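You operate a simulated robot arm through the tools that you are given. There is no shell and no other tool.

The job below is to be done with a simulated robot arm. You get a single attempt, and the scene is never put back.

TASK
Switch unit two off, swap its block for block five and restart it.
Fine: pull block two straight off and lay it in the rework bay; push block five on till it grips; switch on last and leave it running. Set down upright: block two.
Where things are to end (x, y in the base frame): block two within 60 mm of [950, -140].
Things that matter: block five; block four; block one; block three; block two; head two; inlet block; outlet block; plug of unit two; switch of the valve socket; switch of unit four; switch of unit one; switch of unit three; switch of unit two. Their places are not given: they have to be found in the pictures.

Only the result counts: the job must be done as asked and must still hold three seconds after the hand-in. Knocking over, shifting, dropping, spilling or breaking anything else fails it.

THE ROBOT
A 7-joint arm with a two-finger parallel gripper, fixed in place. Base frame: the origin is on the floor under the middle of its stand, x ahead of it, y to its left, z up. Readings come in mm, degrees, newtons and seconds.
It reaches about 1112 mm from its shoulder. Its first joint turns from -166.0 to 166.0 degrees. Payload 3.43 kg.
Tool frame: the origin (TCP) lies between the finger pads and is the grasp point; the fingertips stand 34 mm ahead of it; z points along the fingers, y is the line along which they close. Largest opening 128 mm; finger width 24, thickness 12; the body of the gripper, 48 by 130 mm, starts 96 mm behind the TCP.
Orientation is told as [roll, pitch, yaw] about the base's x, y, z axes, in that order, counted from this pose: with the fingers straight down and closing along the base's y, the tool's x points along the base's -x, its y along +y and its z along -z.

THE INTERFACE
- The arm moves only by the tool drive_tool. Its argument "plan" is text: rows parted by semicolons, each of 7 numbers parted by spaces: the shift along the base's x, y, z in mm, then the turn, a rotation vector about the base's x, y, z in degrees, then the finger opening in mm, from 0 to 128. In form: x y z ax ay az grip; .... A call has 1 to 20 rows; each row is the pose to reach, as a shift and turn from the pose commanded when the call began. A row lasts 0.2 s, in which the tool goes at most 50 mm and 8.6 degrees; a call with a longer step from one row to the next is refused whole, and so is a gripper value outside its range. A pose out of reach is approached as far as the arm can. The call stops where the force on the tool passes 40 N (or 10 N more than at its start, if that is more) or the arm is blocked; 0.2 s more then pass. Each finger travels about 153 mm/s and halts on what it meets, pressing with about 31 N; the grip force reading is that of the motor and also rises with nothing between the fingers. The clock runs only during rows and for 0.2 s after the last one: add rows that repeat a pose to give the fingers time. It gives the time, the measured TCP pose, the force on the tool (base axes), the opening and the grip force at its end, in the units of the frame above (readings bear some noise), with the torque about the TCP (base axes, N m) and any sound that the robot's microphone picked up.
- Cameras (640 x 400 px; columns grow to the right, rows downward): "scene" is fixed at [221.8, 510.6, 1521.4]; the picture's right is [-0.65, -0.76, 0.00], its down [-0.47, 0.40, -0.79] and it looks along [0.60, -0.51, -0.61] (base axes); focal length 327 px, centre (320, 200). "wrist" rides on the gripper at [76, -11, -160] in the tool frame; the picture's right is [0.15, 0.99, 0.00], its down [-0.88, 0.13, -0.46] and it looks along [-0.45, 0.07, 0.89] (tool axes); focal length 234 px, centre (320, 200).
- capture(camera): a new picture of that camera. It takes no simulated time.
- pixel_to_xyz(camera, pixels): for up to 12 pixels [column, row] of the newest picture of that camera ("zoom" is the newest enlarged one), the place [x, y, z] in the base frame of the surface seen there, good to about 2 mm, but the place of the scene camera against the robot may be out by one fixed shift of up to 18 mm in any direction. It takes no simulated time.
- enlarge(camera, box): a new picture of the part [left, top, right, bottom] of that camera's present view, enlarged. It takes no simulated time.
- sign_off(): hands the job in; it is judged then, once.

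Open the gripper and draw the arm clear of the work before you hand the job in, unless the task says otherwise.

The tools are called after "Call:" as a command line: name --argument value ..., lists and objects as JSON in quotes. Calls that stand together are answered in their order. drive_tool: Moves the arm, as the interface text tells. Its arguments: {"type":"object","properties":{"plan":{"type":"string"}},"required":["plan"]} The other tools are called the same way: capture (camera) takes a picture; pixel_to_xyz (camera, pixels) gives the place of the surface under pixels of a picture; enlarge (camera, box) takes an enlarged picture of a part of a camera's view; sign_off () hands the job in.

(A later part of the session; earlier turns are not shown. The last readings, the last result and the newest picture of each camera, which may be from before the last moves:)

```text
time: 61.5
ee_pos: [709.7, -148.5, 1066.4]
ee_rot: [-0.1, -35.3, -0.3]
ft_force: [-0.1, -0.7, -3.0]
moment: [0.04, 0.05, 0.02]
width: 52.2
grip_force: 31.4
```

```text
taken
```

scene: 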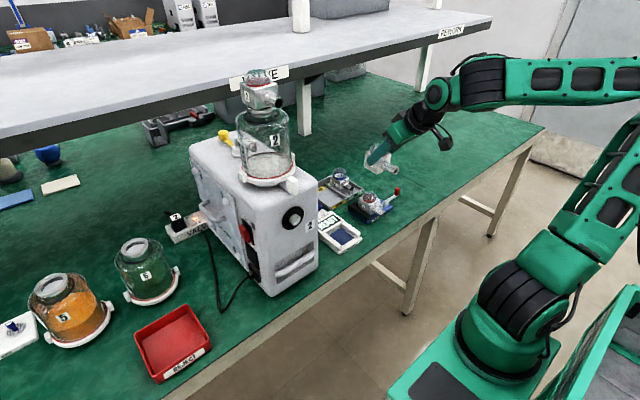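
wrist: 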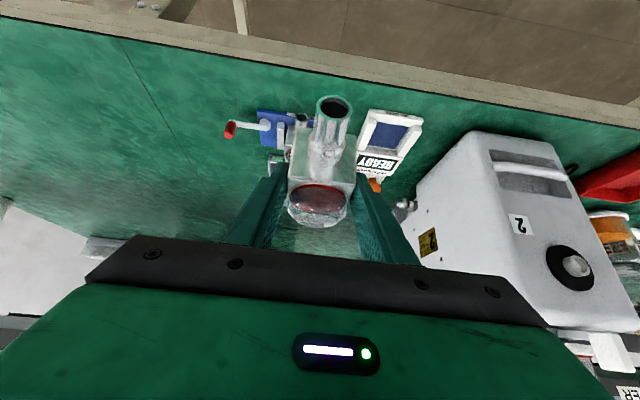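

Force now shows just the block's weight (−3 N). I move over the rework bay at height.

Call:
drive_tool --plan "30 2 0 0 0 0 40; 60 4 0 0 0 0 40; 90 6 -10 0 0 0 40; 120 8 -20 0 0 0 40; 150 8.5 -35 0 0 0 40; 180 8.5 -50 0 0 0 40; 205 8.5 -70 0 0 0 40; 228 8.5 -90 0 0 0 40; 228 8.5 -110 0 0 0 40; 228 8.5 -110 0 0 0 40"

Call:
capture --camera "wrist"

Call:
enlarge --camera "scene" --box '[290, 130, 410, 230]'

```text
time: 63.7
ee_pos: [936.2, -138.8, 954.2]
ee_rot: [-0.1, -35.3, -0.3]
ft_force: [0.0, 0.0, -2.0]
moment: [-0.01, 0.02, 0.02]
width: 51.9
grip_force: 30.9
```

```text
taken
```

wrist: 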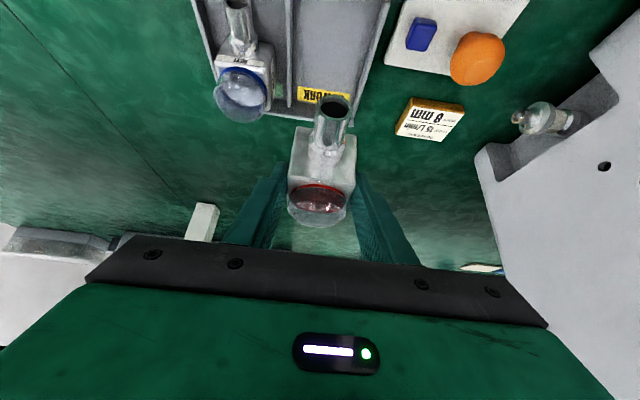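

```text
4.00 times, centred on (350, 180) of scene
```

zoom: 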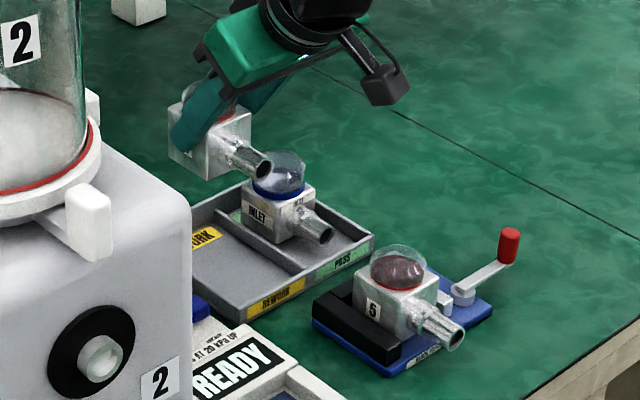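

The block hangs over the bay. I measure its position in the fingers with the wrist camera and the bay walls below.

Call:
enlarge --camera "wrist" --box '[260, 90, 380, 230]'

Call:
pixel_to_xyz --camera "zoom" --pixels '[[120, 130], [120, 190], [255, 150], [255, 210], [185, 200], [195, 40], [215, 70], [170, 295]]'

Call:
pixel_to_xyz --camera "wrist" --pixels '[[280, 60], [292, 60], [340, 50], [378, 60], [330, 100], [290, 115], [265, 60], [370, 30], [285, 20]]'

```text
2.86 times, centred on (320, 160) of wrist
```

zoom: 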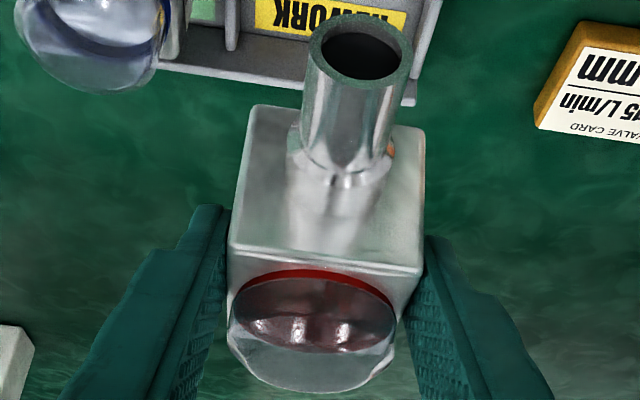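

```text
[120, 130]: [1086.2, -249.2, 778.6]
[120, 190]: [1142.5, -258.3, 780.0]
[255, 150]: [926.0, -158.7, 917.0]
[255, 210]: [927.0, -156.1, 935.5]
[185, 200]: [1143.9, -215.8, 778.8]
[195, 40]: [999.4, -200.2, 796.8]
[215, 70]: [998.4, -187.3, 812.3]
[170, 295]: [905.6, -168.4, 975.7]
```

```text
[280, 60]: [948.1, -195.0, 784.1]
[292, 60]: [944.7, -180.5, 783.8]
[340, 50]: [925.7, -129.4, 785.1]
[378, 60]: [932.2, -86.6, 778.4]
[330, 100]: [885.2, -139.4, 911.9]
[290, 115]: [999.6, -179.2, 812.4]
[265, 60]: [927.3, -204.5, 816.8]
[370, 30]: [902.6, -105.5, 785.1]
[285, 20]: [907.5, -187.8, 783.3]
```

Block body is centred at about (953,−139) with its bottom ≈896; bay floor 784, walls clear on all sides. I lower it, slowing near the floor.

Call:
drive_tool --plan "0 -0.5 -20 0 0 0 40; 0 -1 -40 0 0 0 40; 0 -1 -60 0 0 0 40; 0 -1 -75 0 0 0 40; 0 -1 -87 0 0 0 40; 0 -1 -96 0 0 0 40; 0 -1 -101 0 0 0 40; 0 -1 -104 0 0 0 40; 0 -1 -106 0 0 0 40"

Call:
capture --camera "wrist"

Call:
enlarge --camera "scene" --box '[300, 150, 400, 225]'

```text
time: 65.7
ee_pos: [937.2, -139.0, 849.1]
ee_rot: [0.0, -35.3, -0.3]
ft_force: [-0.1, -0.1, -2.8]
moment: [0.05, 0.02, 0.05]
width: 51.7
grip_force: 31.1
```

```text
taken
```

wrist: 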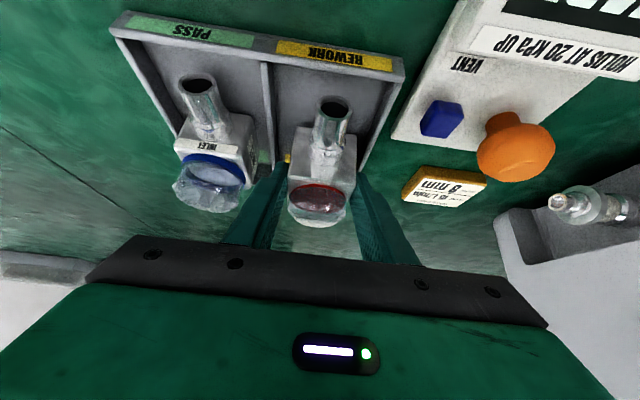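

```text
5.33 times, centred on (350, 188) of scene
```

zoom: 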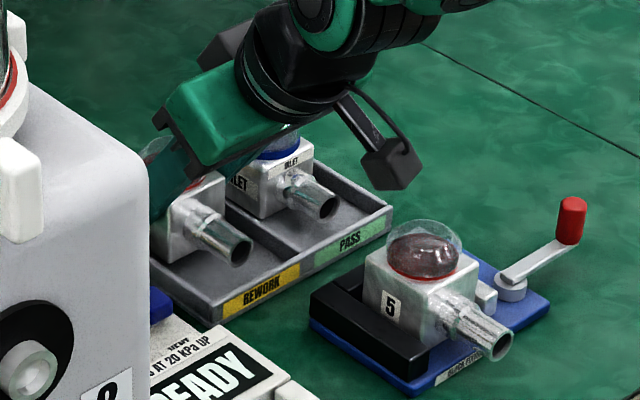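

Nearly down, walls clear. I lower in 1 mm steps until the floor takes the weight.

Call:
drive_tool --plan "0 0 -2 0 0 0 40; 0 0 -3 0 0 0 40; 0 0 -4 0 0 0 40; 0 0 -5 0 0 0 40"

Call:
enlarge --camera "scene" --box '[300, 150, 400, 225]'

```text
time: 66.7
ee_pos: [936.2, -139.1, 844.3]
ee_rot: [0.0, -35.4, -0.3]
ft_force: [0.1, -0.3, -3.2]
moment: [0.01, 0.02, -0.03]
width: 51.7
grip_force: 31.0
```

```text
5.33 times, centred on (350, 188) of scene
```

zoom: 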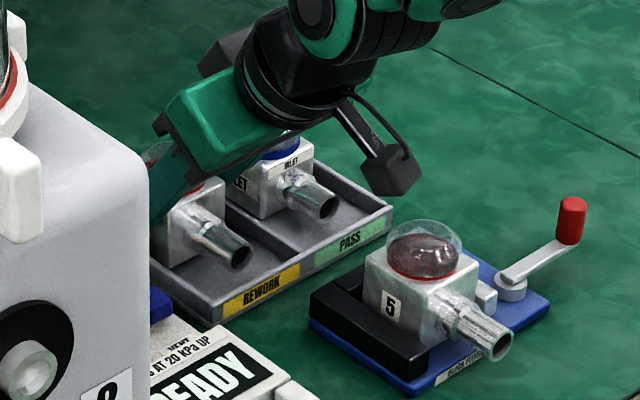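

Still carrying the weight (−3.2 N). I go on down in 1 mm steps.

Call:
drive_tool --plan "0 0 -1 0 0 0 40; 0 0 -2 0 0 0 40; 0 0 -2.7 0 0 0 40"

```text
time: 67.5
ee_pos: [937.1, -141.0, 842.9]
ee_rot: [-0.1, -35.4, -0.4]
ft_force: [-1.8, -0.6, 2.4]
moment: [0.04, -0.05, 0.01]
width: 51.8
grip_force: 31.3
```

Floor contact (force changed to +2.4 N). I open the fingers slightly to release.

Call:
drive_tool --plan "0 0 0 0 0 0 54; 0 0 0 0 0 0 58; 0 0 0 0 0 0 64; 0 0 0 0 0 0 64"

Call:
capture --camera "wrist"

Call:
enlarge --camera "scene" --box '[300, 150, 400, 225]'

```text
time: 68.5
ee_pos: [937.3, -139.4, 842.2]
ee_rot: [-0.1, -35.3, -0.3]
ft_force: [-0.5, 0.2, -0.7]
moment: [0.01, -0.02, 0.02]
width: 63.9
grip_force: 0.0
```

```text
taken
```

wrist: 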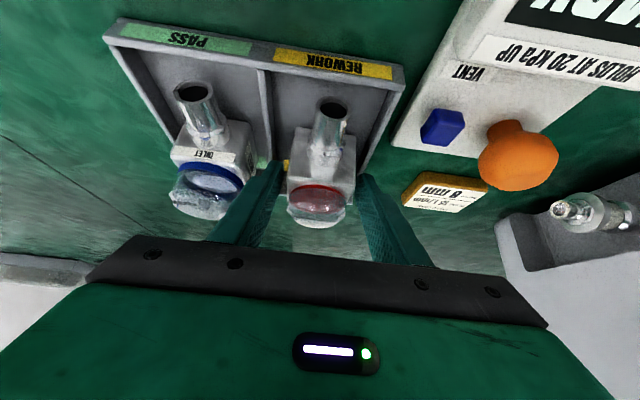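

```text
5.33 times, centred on (350, 188) of scene
```

zoom: 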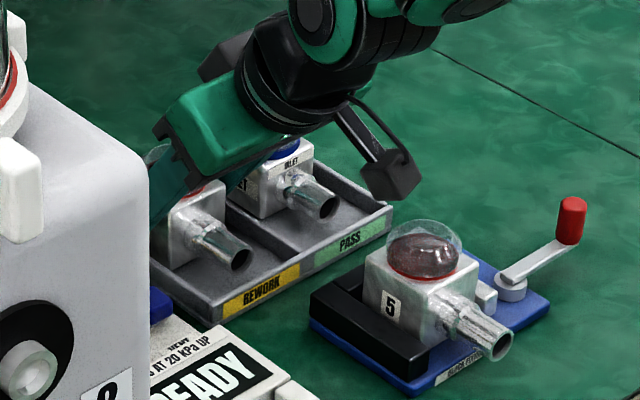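

Block two stands released in the REWORK bay. I lift straight up, then draw back to view block five.

Call:
drive_tool --plan "0 0 5 0 0 0 64; 0 0 15 0 0 0 64; 0 0 35 0 0 0 64; 0 0 65 0 0 0 64; 0 0 100 0 0 0 70; 0 0 140 0 0 0 90; -40 -8 170 0 0 0 110; -85 -16 190 0 0 0 110; -130 -24 200 0 0 0 110; -170 -32 200 0 0 0 110; -210 -40 200 0 0 0 110; -235 -50 195 0 0 0 110; -235 -58 190 0 0 0 110; -235 -58 190 0 0 0 110"

Call:
capture --camera "wrist"

Call:
enlarge --camera "scene" --box '[300, 150, 400, 225]'

```text
refused: row 7 steps farther than a row can; nothing moved
```

```text
taken
```

wrist: 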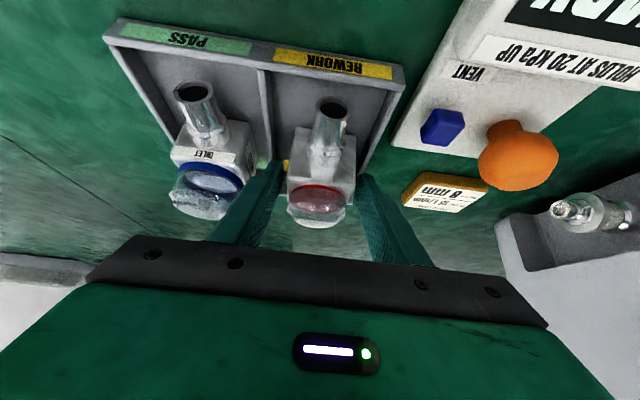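

```text
5.33 times, centred on (350, 188) of scene
```

zoom: 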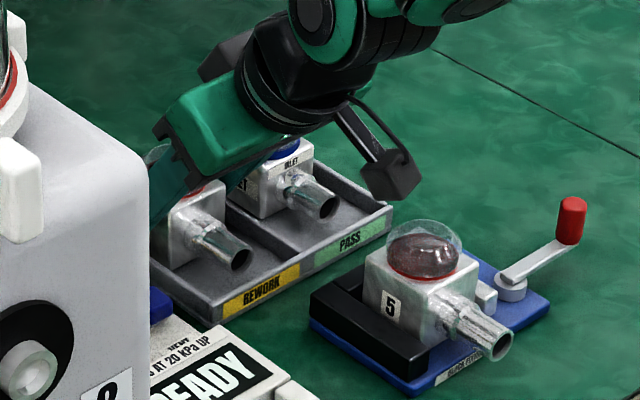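

One step was too long, so nothing moved; I repeat with shorter steps.

Call:
drive_tool --plan "0 0 5 0 0 0 64; 0 0 15 0 0 0 64; 0 0 35 0 0 0 64; 0 0 65 0 0 0 64; 0 0 100 0 0 0 70; 0 0 140 0 0 0 90; -30 -8 165 0 0 0 110; -70 -16 185 0 0 0 110; -110 -24 195 0 0 0 110; -150 -32 200 0 0 0 110; -190 -40 200 0 0 0 110; -220 -50 200 0 0 0 110; -235 -58 195 0 0 0 110; -235 -58 190 0 0 0 110"

Call:
capture --camera "wrist"

Call:
enlarge --camera "scene" --box '[300, 150, 400, 225]'

```text
time: 71.5
ee_pos: [700.7, -197.7, 1032.2]
ee_rot: [0.0, -35.3, -0.4]
ft_force: [-0.1, -0.9, 0.2]
moment: [-0.03, -0.01, -0.04]
width: 110.3
grip_force: 0.0
```

```text
taken
```

wrist: 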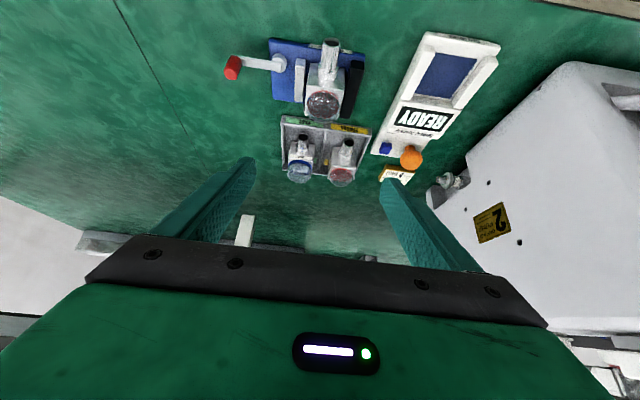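

```text
5.33 times, centred on (350, 188) of scene
```

zoom: 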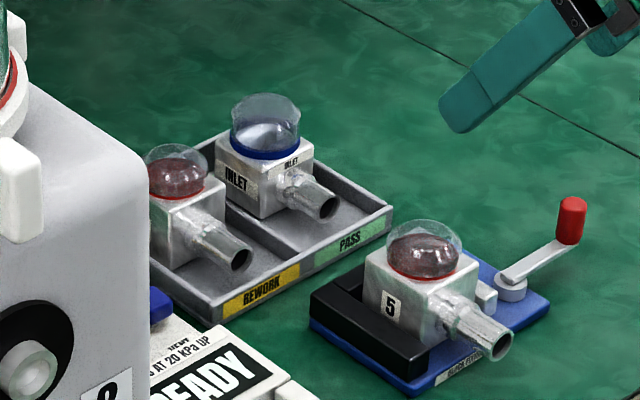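

Block two stands upright in the REWORK bay. Now I measure block five precisely from this view (at (325,90)).

Call:
enlarge --camera "wrist" --box '[285, 30, 375, 130]'

Call:
pixel_to_xyz --camera "zoom" --pixels '[[165, 160], [165, 220], [335, 180], [335, 235], [250, 215], [170, 250], [225, 80], [275, 80], [240, 90], [330, 260], [360, 200], [395, 220]]'

Call:
pixel_to_xyz --camera "wrist" --pixels '[[345, 165], [340, 178], [335, 162], [352, 160], [347, 143], [300, 155], [340, 155]]'

```text
4.00 times, centred on (330, 80) of wrist
```

zoom: 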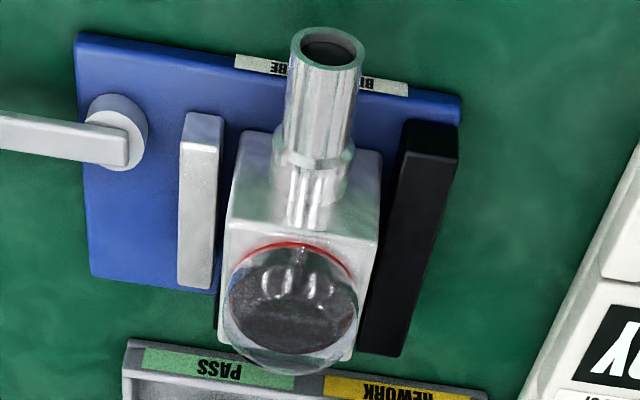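

```text
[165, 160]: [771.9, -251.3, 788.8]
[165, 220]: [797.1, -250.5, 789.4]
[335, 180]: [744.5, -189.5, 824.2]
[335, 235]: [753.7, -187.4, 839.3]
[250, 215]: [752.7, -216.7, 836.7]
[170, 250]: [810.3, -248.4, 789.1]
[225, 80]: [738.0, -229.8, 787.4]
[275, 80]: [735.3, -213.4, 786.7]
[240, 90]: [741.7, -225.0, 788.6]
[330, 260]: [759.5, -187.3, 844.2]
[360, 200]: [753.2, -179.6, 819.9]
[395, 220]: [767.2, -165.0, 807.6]
```

```text
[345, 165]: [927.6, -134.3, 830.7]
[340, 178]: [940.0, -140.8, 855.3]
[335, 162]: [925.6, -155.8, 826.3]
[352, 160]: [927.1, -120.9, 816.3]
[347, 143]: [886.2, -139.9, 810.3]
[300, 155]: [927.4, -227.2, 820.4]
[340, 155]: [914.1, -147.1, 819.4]
```

Block five: body x≈753–805, centre y≈−198.4, top ≈841, seated at ≈789. I go above it and down to the same relative grasp as for block two: TCP (764,−198.4,847.5), with the fingers at 80 mm opening, tips staying above the fence.

Call:
drive_tool --plan "20 0 -20 0 0 0 90; 40 -0.5 -50 0 0 0 80; 60 -0.7 -85 0 0 0 80; 63.5 -0.7 -115 0 0 0 80; 63.5 -0.7 -140 0 0 0 80; 63.5 -0.7 -155 0 0 0 80; 63.5 -0.7 -165 0 0 0 80; 63.5 -0.7 -165 0 0 0 80"

Call:
capture --camera "wrist"

Call:
enlarge --camera "scene" --box '[330, 170, 430, 235]'

```text
time: 73.3
ee_pos: [764.4, -197.9, 866.9]
ee_rot: [0.0, -35.4, -0.3]
ft_force: [-0.2, 0.0, 0.0]
moment: [0.01, 0.01, 0.0]
width: 80.0
grip_force: 0.1
```

```text
taken
```

wrist: 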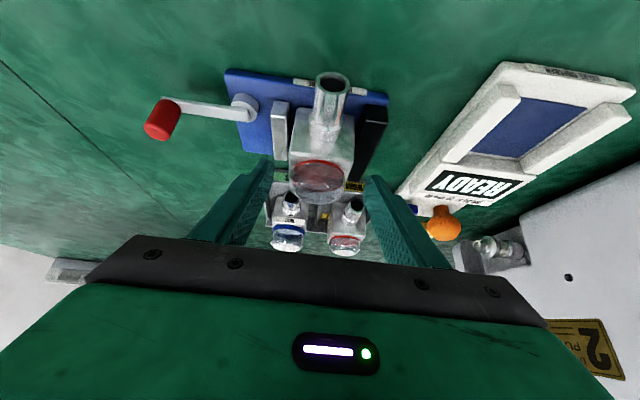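

```text
6.15 times, centred on (380, 202) of scene
```

zoom: 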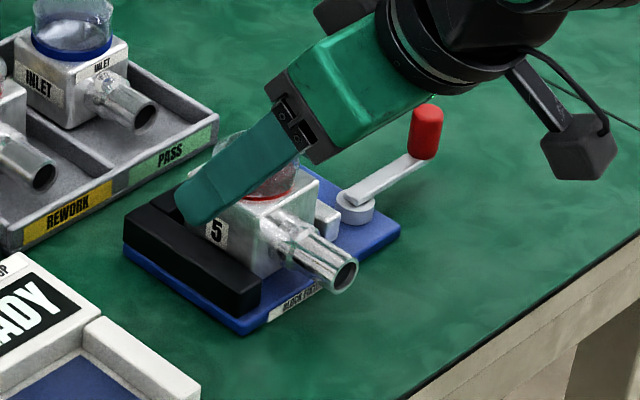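

Alignment matches the earlier grasp picture laterally. I descend the last 19 mm and check.

Call:
drive_tool --plan "0 0 -6 0 0 0 80; 0 0 -12 0 0 0 80; 0 0 -16 0 0 0 80; 0 0 -19 0 0 0 80; 0 0 -19 0 0 0 80"

Call:
capture --camera "wrist"

Call:
enlarge --camera "scene" --box '[330, 170, 430, 235]'

```text
time: 74.5
ee_pos: [764.4, -197.2, 849.5]
ee_rot: [0.1, -35.3, -0.4]
ft_force: [-0.1, -1.0, -0.3]
moment: [0.01, -0.01, -0.01]
width: 79.9
grip_force: 0.0
```

```text
taken
```

wrist: 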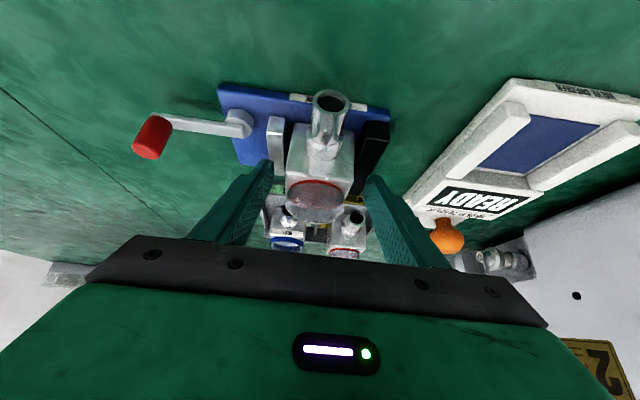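

```text
6.15 times, centred on (380, 202) of scene
```

zoom: 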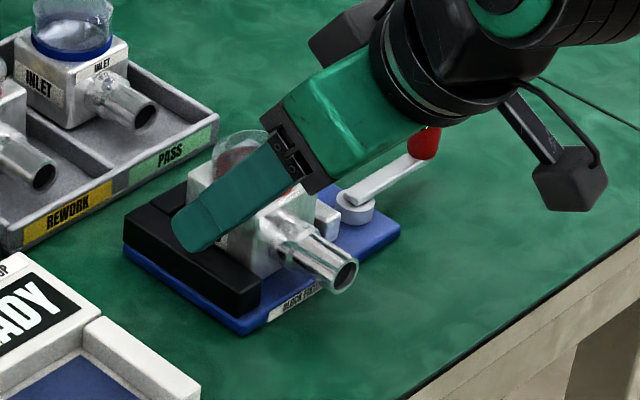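

The block appears about 2 mm lower in the grasp than block two did, so I go 2 mm down and then close slowly.

Call:
drive_tool --plan "0 -0.5 -1 0 0 0 80; 0 -0.5 -2 0 0 0 74; 0 -0.5 -2 0 0 0 66; 0 -0.5 -2 0 0 0 60; 0 -0.5 -2 0 0 0 55"

Call:
capture --camera "wrist"

Call:
enlarge --camera "wrist" --box '[260, 80, 380, 230]'

```text
time: 75.7
ee_pos: [764.4, -199.3, 847.1]
ee_rot: [-0.1, -35.3, -0.2]
ft_force: [-0.8, -0.7, -0.3]
moment: [-0.02, -0.02, -0.02]
width: 55.4
grip_force: 0.3
```

```text
taken
```

wrist: 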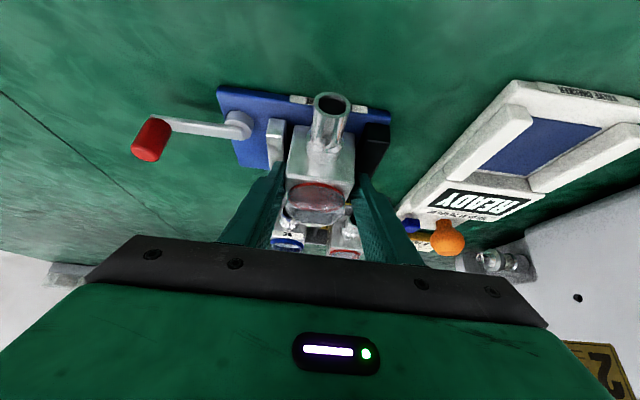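

```text
2.67 times, centred on (320, 155) of wrist
```

zoom: 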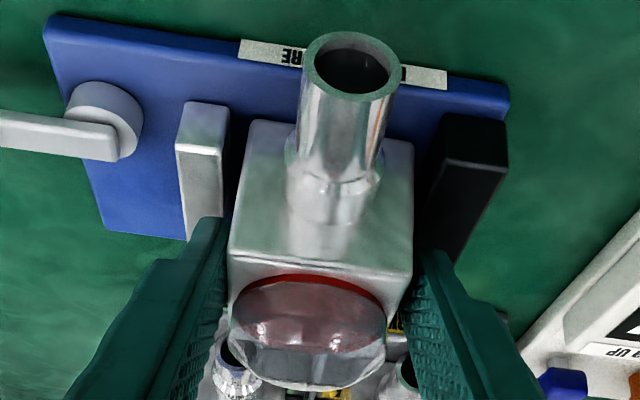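

Centred within about a millimetre. I close to grip.

Call:
drive_tool --plan "0 0 0 0 0 0 50; 0 0 0 0 0 0 40; 0 0 0 0 0 0 40"

Call:
capture --camera "wrist"

```text
time: 76.5
ee_pos: [765.1, -196.9, 845.7]
ee_rot: [-0.2, -35.3, -0.4]
ft_force: [-0.3, -1.1, -0.4]
moment: [-0.08, 0.01, -0.02]
width: 52.0
grip_force: 31.1
```

```text
taken
```

wrist: 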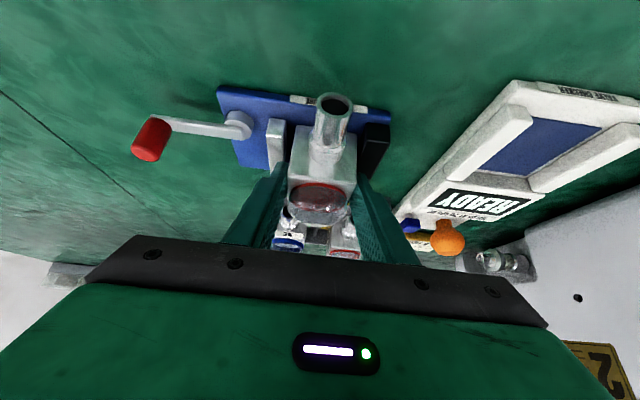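

Grip at 52.0 mm; the picture of block five in the fingers equals that of block two. I lift a few mm and watch the force for any clamping.

Call:
drive_tool --plan "0 0 2 0 0 0 40; 0 0 4 0 0 0 40; 0 0 7 0 0 0 40; 0 0 10 0 0 0 40"

Call:
capture --camera "wrist"

Call:
enlarge --camera "scene" --box '[330, 170, 430, 235]'

```text
time: 77.5
ee_pos: [765.0, -197.8, 855.5]
ee_rot: [-0.1, -35.3, -0.3]
ft_force: [-0.5, -0.3, -2.3]
moment: [-0.02, 0.04, 0.0]
width: 51.9
grip_force: 30.7
```

```text
taken
```

wrist: 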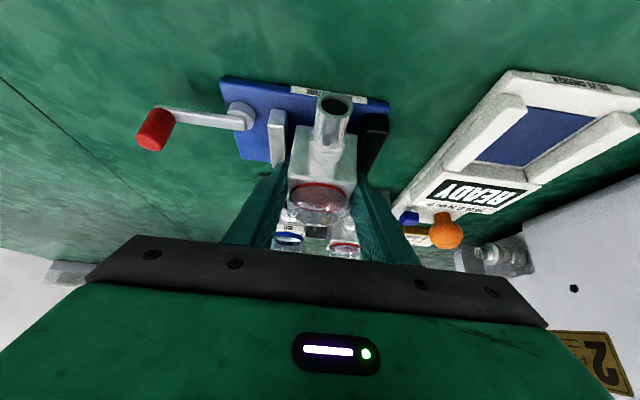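

```text
6.15 times, centred on (380, 202) of scene
```

zoom: 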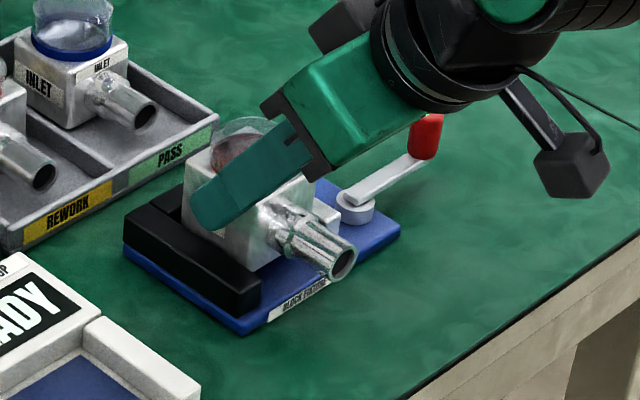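

Block five comes free (weight −2.3 N) and the fixture stays put. I lift it to travel height.

Call:
drive_tool --plan "0 0 10 0 0 0 40; 0 0 25 0 0 0 40; 0 0 50 0 0 0 40; 0 0 80 0 0 0 40; 0 0 110 0 0 0 40; 0 0 140 0 0 0 40; -10 5 170 0 0 0 40; -30 12 195 0 0 0 40; -60 20 212 0 0 0 40; -90 30 215 0 0 0 40; -115 45 215 0 0 0 40; -130 65 215 0 0 0 40; -140 90 215 0 0 0 40; -140 90 215 0 0 0 40"

Call:
capture --camera "wrist"

Call:
capture --camera "scene"

```text
time: 80.5
ee_pos: [624.9, -109.1, 1072.2]
ee_rot: [0.0, -35.2, -0.3]
ft_force: [-0.1, 0.0, -3.0]
moment: [0.01, 0.02, -0.03]
width: 51.9
grip_force: 31.1
```

```text
taken
```

wrist: 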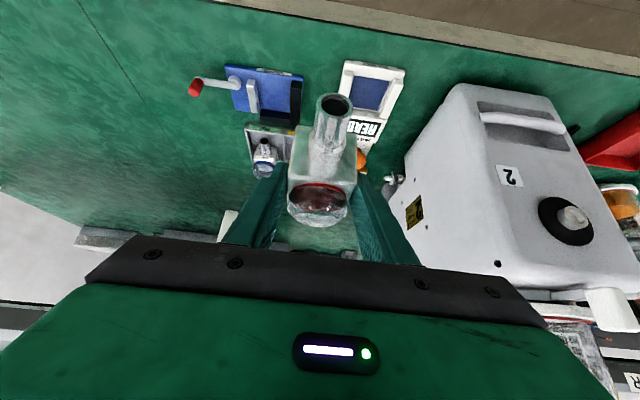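

```text
taken
```

scene: 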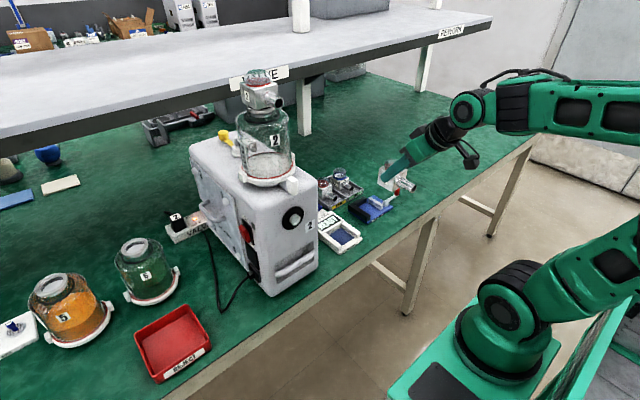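

Fine. I travel along +y at x≈590 toward the front of the spigot.

Call:
drive_tool --plan "-12 15 0 0 0 0 40; -24 35 0 0 0 0 40; -35 60 0 0 0 0 40; -38 88 0 0 0 0 40; -40 118 0 0 0 0 40; -40 148 0 0 0 0 40; -40 178 0 0 0 0 40; -40 208 0 0 0 0 40; -40 238 0 0 0 0 40; -40 265 0 0 0 0 40; -40 282 0 0 0 0 40; -40 288 0 0 0 0 40; -40 288 0 0 0 0 40"

Call:
capture --camera "wrist"

Call:
capture --camera "scene"

```text
time: 83.3
ee_pos: [585.9, 180.3, 1072.4]
ee_rot: [0.1, -35.3, -0.3]
ft_force: [-0.8, 0.5, -3.6]
moment: [0.0, 0.04, 0.01]
width: 51.9
grip_force: 31.1
```

```text
taken
```

wrist: 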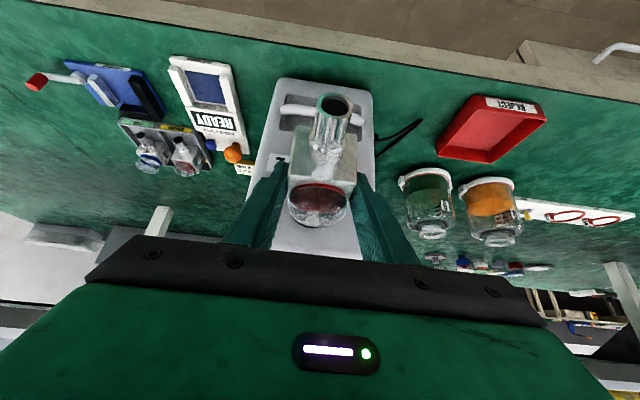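

```text
taken
```

scene: 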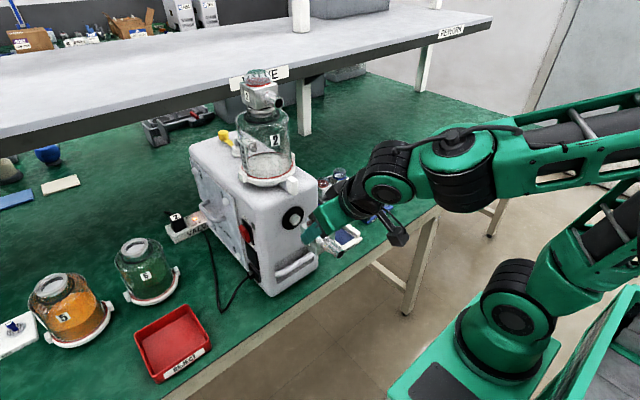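

Well placed at (586,180,1072), block upright. I lower to z≈1060.8, y≈179.3 (the pose where block two sat) and take readings.

Call:
drive_tool --plan "0 -0.5 -5 0 0 0 40; 0 -1 -9 0 0 0 40; 0 -1 -11.5 0 0 0 40; 0 -1 -11.5 0 0 0 40; 0 -1 -11.5 0 0 0 40"

Call:
enlarge --camera "scene" --box '[275, 185, 375, 280]'

Call:
capture --camera "wrist"

```text
time: 84.5
ee_pos: [586.2, 178.7, 1060.5]
ee_rot: [0.0, -35.3, -0.2]
ft_force: [-0.3, 0.1, -3.0]
moment: [0.01, 0.04, 0.01]
width: 51.6
grip_force: 30.7
```

```text
4.21 times, centred on (325, 232) of scene
```

zoom: 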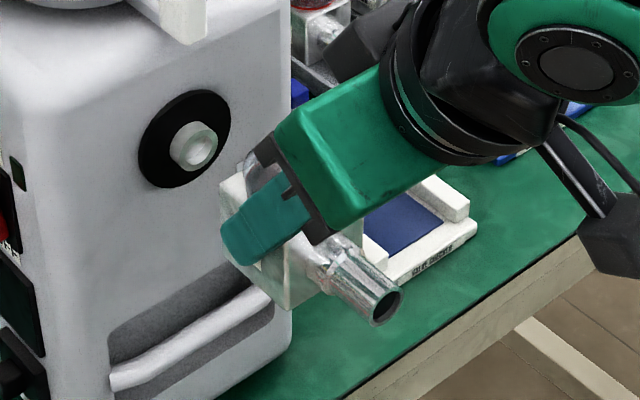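

```text
taken
```

wrist: 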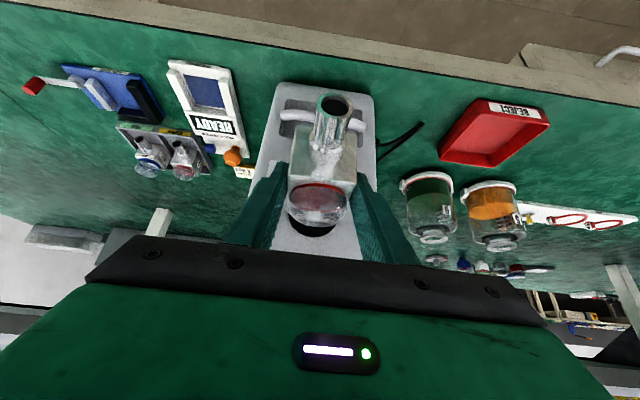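

I take repeated readings to average out noise, and measure the spigot tip in the scene zoom.

Call:
drive_tool --plan "0 0 0 0 0 0 40"

Call:
drive_tool --plan "0 0 0 0 0 0 40"

Call:
drive_tool --plan "0 0 0 0 0 0 40"

Call:
enlarge --camera "scene" --box '[300, 205, 330, 235]'

Call:
enlarge --camera "scene" --box '[278, 195, 338, 255]'

```text
time: 84.9
ee_pos: [585.8, 179.4, 1059.8]
ee_rot: [0.0, -35.3, -0.3]
ft_force: [-0.6, 0.8, -3.4]
moment: [0.0, 0.06, 0.01]
width: 51.8
grip_force: 31.6
```

```text
time: 85.3
ee_pos: [586.0, 178.6, 1060.0]
ee_rot: [0.0, -35.3, -0.2]
ft_force: [0.2, 0.0, -2.4]
moment: [-0.02, 0.03, -0.02]
width: 51.7
grip_force: 30.7
```

```text
time: 85.7
ee_pos: [584.6, 178.6, 1060.2]
ee_rot: [0.1, -35.3, -0.4]
ft_force: [0.5, -0.5, -3.1]
moment: [0.0, 0.04, 0.05]
width: 51.9
grip_force: 31.3
```

```text
13.33 times, centred on (315, 220) of scene
```

zoom: 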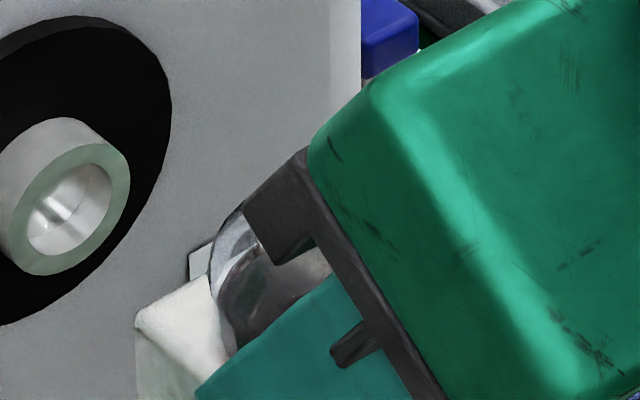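

```text
6.67 times, centred on (308, 225) of scene
```

zoom: 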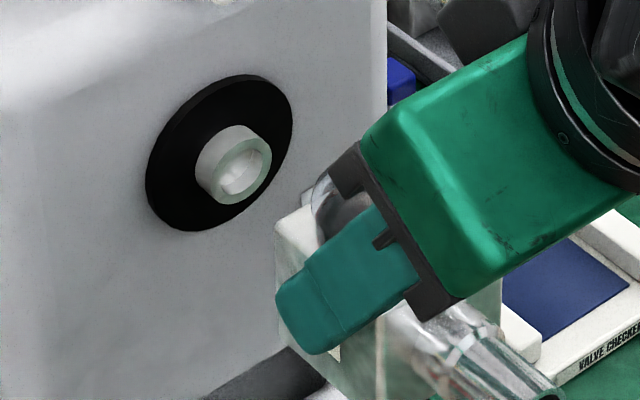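

Averages: (585.7,178.8,1060.1). I measure the spigot tip, then correct +0.5 y and +0.8 z and approach.

Call:
pixel_to_xyz --camera "zoom" --pixels '[[267, 155], [220, 190], [262, 140], [235, 200], [268, 170], [175, 150], [280, 110], [220, 140], [200, 215], [285, 235], [240, 172]]'

Call:
drive_tool --plan "3 0.3 0.5 0 0 0 40; 8 0.5 0.8 0 0 0 40; 14 0.5 0.8 0 0 0 40; 20 0.5 0.8 0 0 0 40; 20 0.5 0.8 0 0 0 40"

Call:
enlarge --camera "scene" --box '[278, 195, 338, 255]'

```text
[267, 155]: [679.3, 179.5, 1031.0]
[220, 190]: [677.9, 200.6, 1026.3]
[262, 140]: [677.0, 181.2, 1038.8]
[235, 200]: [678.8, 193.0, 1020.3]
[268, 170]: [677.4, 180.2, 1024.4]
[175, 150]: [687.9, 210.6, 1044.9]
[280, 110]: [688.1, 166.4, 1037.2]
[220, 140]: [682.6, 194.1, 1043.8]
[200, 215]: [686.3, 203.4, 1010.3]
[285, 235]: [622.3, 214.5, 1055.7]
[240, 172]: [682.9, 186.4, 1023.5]
```

```text
time: 86.9
ee_pos: [606.2, 179.3, 1061.4]
ee_rot: [0.1, -35.2, -0.3]
ft_force: [0.0, -0.1, -3.6]
moment: [-0.02, 0.06, 0.0]
width: 51.9
grip_force: 30.9
```

```text
6.67 times, centred on (308, 225) of scene
```

zoom: 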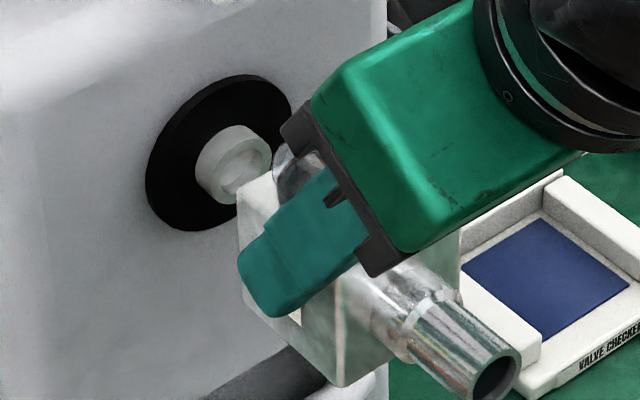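

The spigot ring (tip ≈676, hollow) and block five's centre agree within about 1.5 mm. I advance slowly along +x, watching forces.

Call:
drive_tool --plan "3 0 0 0 0 0 40; 5 0 0 0 0 0 40; 7 0 0 0 0 0 40; 9 0 0 0 0 0 40; 11 0 0 0 0 0 40; 13 0 0 0 0 0 40; 15 0 0 0 0 0 40"

Call:
enlarge --camera "scene" --box '[278, 195, 338, 255]'

```text
time: 88.5
ee_pos: [620.7, 179.1, 1060.8]
ee_rot: [0.0, -35.2, -0.3]
ft_force: [-0.9, 0.6, -4.3]
moment: [0.0, 0.0, 0.02]
width: 52.0
grip_force: 31.0
```

```text
6.67 times, centred on (308, 225) of scene
```

zoom: 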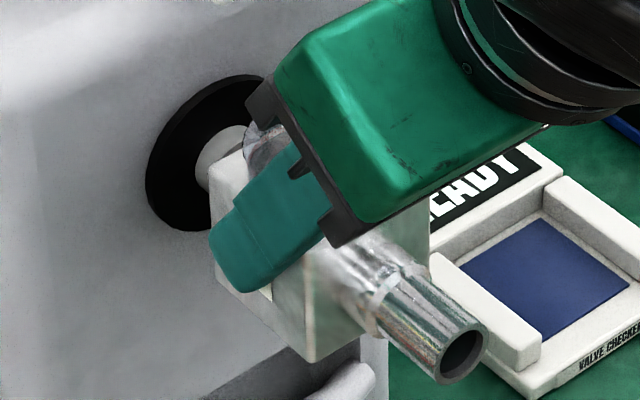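

No contact yet at x=620.7. I push on in small steps toward the seated position (≈631) and slightly beyond, listening for the grip.

Call:
drive_tool --plan "2 0 0 0 0 0 40; 4 0 0 0 0 0 40; 6 0 0 0 0 0 40; 7.5 0 0 0 0 0 40; 9 0 0 0 0 0 40; 10.5 0 0 0 0 0 40; 12 0 0 0 0 0 40"

Call:
enlarge --camera "scene" --box '[278, 195, 338, 255]'

Call:
capture --camera "wrist"

```text
time: 90.1
ee_pos: [630.5, 180.1, 1062.0]
ee_rot: [-0.1, -35.2, -0.2]
ft_force: [-17.5, -0.8, -10.0]
moment: [0.42, 0.41, -0.15]
width: 51.5
grip_force: 30.8
```

```text
6.67 times, centred on (308, 225) of scene
```

zoom: 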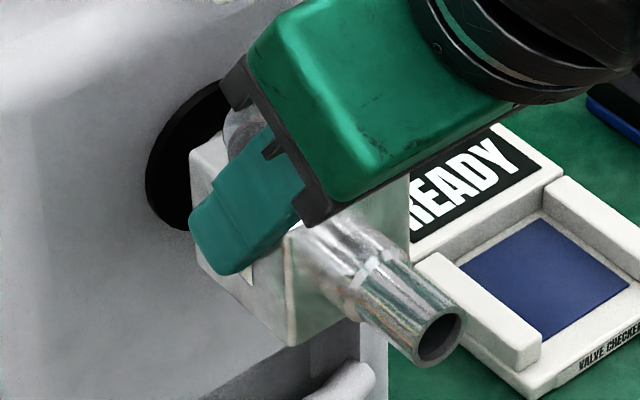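

```text
taken
```

wrist: 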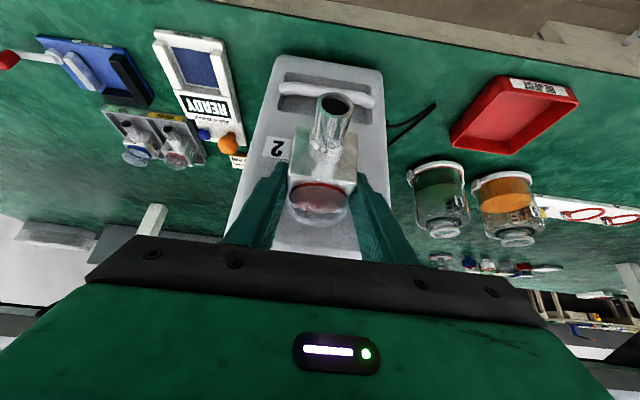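

Contact force −17.5 N at x=630.5, with a slight downward reaction, so I lower 0.7 mm and push on a little.

Call:
drive_tool --plan "0 0 -0.7 0 0 0 40; 1 0 -0.7 0 0 0 40; 2 0 -0.7 0 0 0 40; 3 0 -0.7 0 0 0 40"

Call:
enlarge --camera "scene" --box '[278, 195, 338, 255]'

```text
time: 91.1
ee_pos: [634.2, 179.8, 1060.0]
ee_rot: [0.1, -35.5, -0.2]
ft_force: [-33.0, 1.6, 4.8]
moment: [0.09, 0.47, -0.1]
width: 51.6
grip_force: 30.9
```

```text
6.67 times, centred on (308, 225) of scene
```

zoom: 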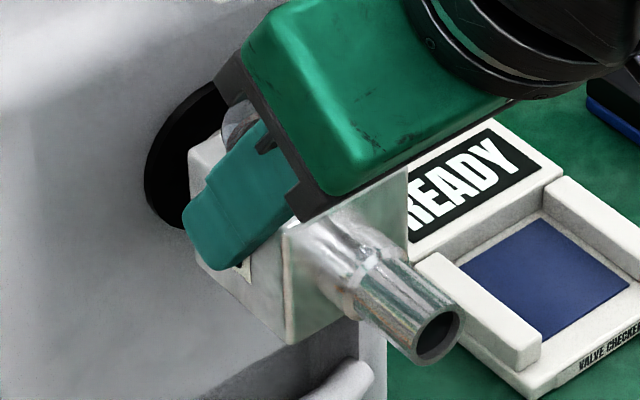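

Push reached −33 N at x=634. I measure block five's front face and nozzle tip against block two's seated values (face 620, nozzle tip 577.4).

Call:
capture --camera "wrist"

Call:
enlarge --camera "wrist" --box '[270, 80, 370, 220]'

Call:
pixel_to_xyz --camera "zoom" --pixels '[[170, 150], [170, 200], [290, 180], [290, 230], [165, 230], [200, 60], [235, 100], [180, 80], [265, 60], [215, 110], [230, 45]]'

```text
taken
```

wrist: 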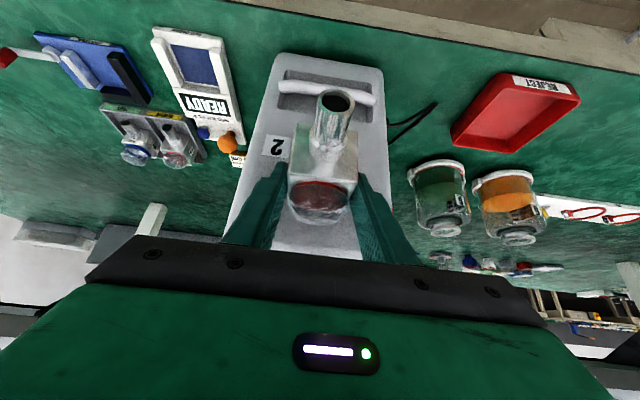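

```text
2.86 times, centred on (320, 150) of wrist
```

zoom: 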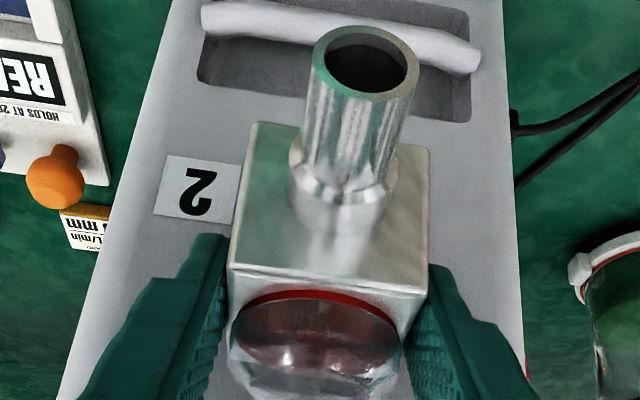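

```text
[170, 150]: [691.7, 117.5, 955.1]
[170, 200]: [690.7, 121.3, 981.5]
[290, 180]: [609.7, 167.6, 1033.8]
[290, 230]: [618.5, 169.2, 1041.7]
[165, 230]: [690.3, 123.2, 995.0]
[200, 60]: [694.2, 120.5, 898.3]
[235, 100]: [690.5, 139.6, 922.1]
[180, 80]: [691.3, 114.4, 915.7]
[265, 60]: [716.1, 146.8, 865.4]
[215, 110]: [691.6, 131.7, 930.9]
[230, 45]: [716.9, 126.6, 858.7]
```

The front face reads x≈618.5. I check more points: nozzle mouth ring and other face points.

Call:
pixel_to_xyz --camera "zoom" --pixels '[[255, 200], [250, 240], [415, 200], [410, 260], [320, 255], [318, 65], [411, 72], [362, 31], [358, 93], [256, 145], [420, 165], [320, 280]]'

```text
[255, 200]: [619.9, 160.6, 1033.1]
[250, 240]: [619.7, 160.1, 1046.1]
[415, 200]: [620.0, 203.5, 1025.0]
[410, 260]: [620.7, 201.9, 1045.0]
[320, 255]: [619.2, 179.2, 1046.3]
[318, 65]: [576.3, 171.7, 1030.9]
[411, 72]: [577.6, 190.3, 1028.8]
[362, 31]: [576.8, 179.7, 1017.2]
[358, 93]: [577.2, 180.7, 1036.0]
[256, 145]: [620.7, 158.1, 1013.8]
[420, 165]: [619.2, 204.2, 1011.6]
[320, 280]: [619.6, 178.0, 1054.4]
```

Face 619.9 and nozzle tip 577.0 equal block two's seated position, so block five is fully home. I relax the push step by step, watching the force.

Call:
drive_tool --plan "-1 0 0 0 0 0 40; -2 0 0 0 0 0 40"

```text
time: 91.7
ee_pos: [634.2, 179.8, 1061.0]
ee_rot: [0.0, -35.4, -0.4]
ft_force: [-4.0, 5.1, -2.7]
moment: [-0.22, 0.15, 0.8]
width: 51.7
grip_force: 30.6
```

Push is nearly relieved (−4 N). A gentle tug of another millimetre shows whether it holds.

Call:
drive_tool --plan "-0.7 0 0 0 0 0 40; -0.7 0 0 0 0 0 40"

```text
time: 92.3
ee_pos: [631.7, 176.1, 1061.3]
ee_rot: [-0.1, -35.3, -0.5]
ft_force: [-0.9, -0.3, -2.2]
moment: [0.04, 0.01, 0.04]
width: 52.1
grip_force: 31.1
```

The readings jumped (y 176.1, forces near zero), so I look at the situation before going on.

Call:
capture --camera "wrist"

Call:
enlarge --camera "wrist" --box '[270, 80, 370, 220]'

Call:
pixel_to_xyz --camera "zoom" --pixels '[[255, 200], [250, 240], [415, 200], [410, 260], [320, 255], [318, 65], [411, 72], [362, 31], [358, 93], [256, 145], [420, 165], [320, 280]]'

Call:
enlarge --camera "scene" --box '[278, 195, 338, 255]'

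Call:
drive_tool --plan "0 0 0 0 0 0 40"

```text
taken
```

wrist: 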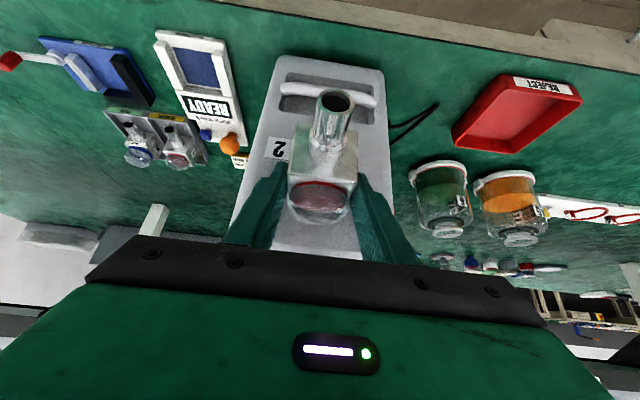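

```text
2.86 times, centred on (320, 150) of wrist
```

zoom: 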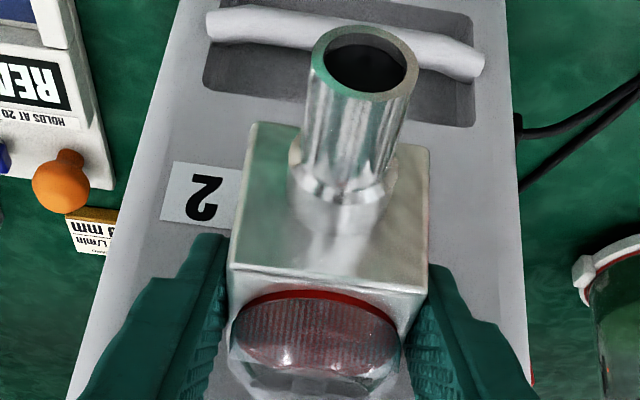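

```text
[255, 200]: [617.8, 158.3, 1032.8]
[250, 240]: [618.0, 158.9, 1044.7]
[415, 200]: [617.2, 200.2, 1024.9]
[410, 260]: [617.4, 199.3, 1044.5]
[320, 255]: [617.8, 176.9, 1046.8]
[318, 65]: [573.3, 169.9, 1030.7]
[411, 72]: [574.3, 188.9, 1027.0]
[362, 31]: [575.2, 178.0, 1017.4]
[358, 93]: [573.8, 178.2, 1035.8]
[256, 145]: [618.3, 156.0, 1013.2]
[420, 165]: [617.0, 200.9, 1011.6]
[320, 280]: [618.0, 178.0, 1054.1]
```

```text
6.67 times, centred on (308, 225) of scene
```

zoom: 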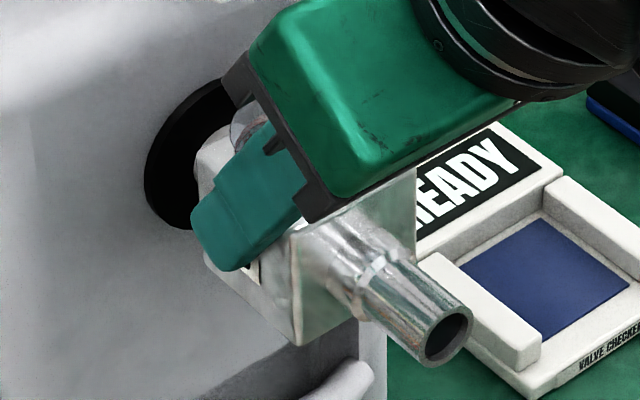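

```text
time: 92.7
ee_pos: [632.5, 177.7, 1058.6]
ee_rot: [0.0, -35.3, -0.3]
ft_force: [0.1, -0.4, -2.4]
moment: [-0.03, 0.04, -0.04]
width: 51.7
grip_force: 31.1
```

Block five came back 2.2 mm with the gripper and shifted sideways, so it is not gripped yet. I take some still readings to settle where the free pose is.

Call:
drive_tool --plan "0 0 0 0 0 0 40; 0 0 0 0 0 0 40"

Call:
drive_tool --plan "0 0 0 0 0 0 40"

Call:
drive_tool --plan "0 0 0 0 0 0 40"

Call:
capture --camera "wrist"

Call:
enlarge --camera "wrist" --box '[270, 80, 370, 220]'

Call:
pixel_to_xyz --camera "zoom" --pixels '[[255, 200], [250, 240], [415, 200], [410, 260], [320, 255], [318, 65], [411, 72], [362, 31], [358, 93], [200, 200], [480, 200], [170, 210]]'

```text
time: 93.3
ee_pos: [632.0, 179.0, 1060.8]
ee_rot: [0.0, -35.3, -0.3]
ft_force: [0.4, -0.5, -3.2]
moment: [-0.02, 0.0, 0.0]
width: 51.8
grip_force: 30.2
```

```text
time: 93.7
ee_pos: [632.6, 178.3, 1059.9]
ee_rot: [0.0, -35.2, -0.3]
ft_force: [-0.2, -0.3, -4.3]
moment: [-0.02, 0.01, 0.03]
width: 51.9
grip_force: 31.4
```

```text
time: 94.1
ee_pos: [632.7, 177.8, 1059.2]
ee_rot: [0.0, -35.4, -0.3]
ft_force: [-0.4, -0.2, -2.8]
moment: [0.03, 0.02, -0.02]
width: 51.9
grip_force: 31.1
```

```text
taken
```

wrist: 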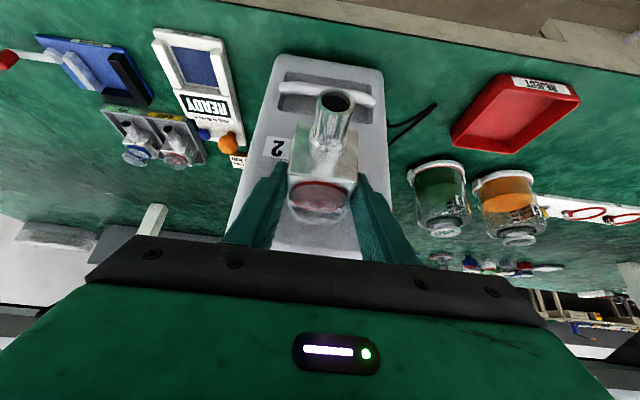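

```text
2.86 times, centred on (320, 150) of wrist
```

zoom: 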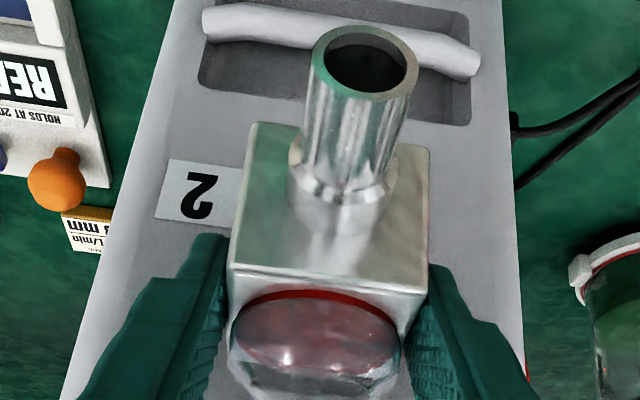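

```text
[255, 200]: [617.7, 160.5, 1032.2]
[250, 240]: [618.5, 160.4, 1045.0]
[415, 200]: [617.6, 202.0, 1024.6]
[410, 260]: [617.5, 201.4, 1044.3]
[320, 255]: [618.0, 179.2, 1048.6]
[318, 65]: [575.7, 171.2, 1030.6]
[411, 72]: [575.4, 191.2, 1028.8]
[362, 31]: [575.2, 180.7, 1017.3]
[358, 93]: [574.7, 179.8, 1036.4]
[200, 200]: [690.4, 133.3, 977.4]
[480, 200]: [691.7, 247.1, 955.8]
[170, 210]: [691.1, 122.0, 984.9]
```

After settling the free pose is y≈178.4, front face 617.7. I realign by +0.6 mm in y and push again in small steps, reading the force as I go.

Call:
drive_tool --plan "0 0.6 0.3 0 0 0 40; 1 0.6 0.3 0 0 0 40; 1 0.6 0.3 0 0 0 40"

Call:
drive_tool --plan "1 0 0 0 0 0 40; 1 0 0 0 0 0 40"

Call:
drive_tool --plan "1 0 0 0 0 0 40; 1 0 0 0 0 0 40"

```text
time: 94.9
ee_pos: [633.6, 178.7, 1060.6]
ee_rot: [0.1, -35.2, -0.3]
ft_force: [-2.6, 0.0, -2.2]
moment: [0.01, 0.14, -0.06]
width: 51.8
grip_force: 30.9
```

```text
time: 95.5
ee_pos: [634.0, 180.0, 1059.8]
ee_rot: [-0.1, -35.3, -0.3]
ft_force: [-13.4, -2.4, 1.1]
moment: [-0.06, 0.64, -0.1]
width: 51.7
grip_force: 32.0
```

```text
time: 96.1
ee_pos: [634.5, 179.7, 1061.0]
ee_rot: [-0.1, -35.3, -0.3]
ft_force: [-28.5, -5.3, 2.7]
moment: [0.0, 0.89, -0.22]
width: 52.1
grip_force: 30.6
```

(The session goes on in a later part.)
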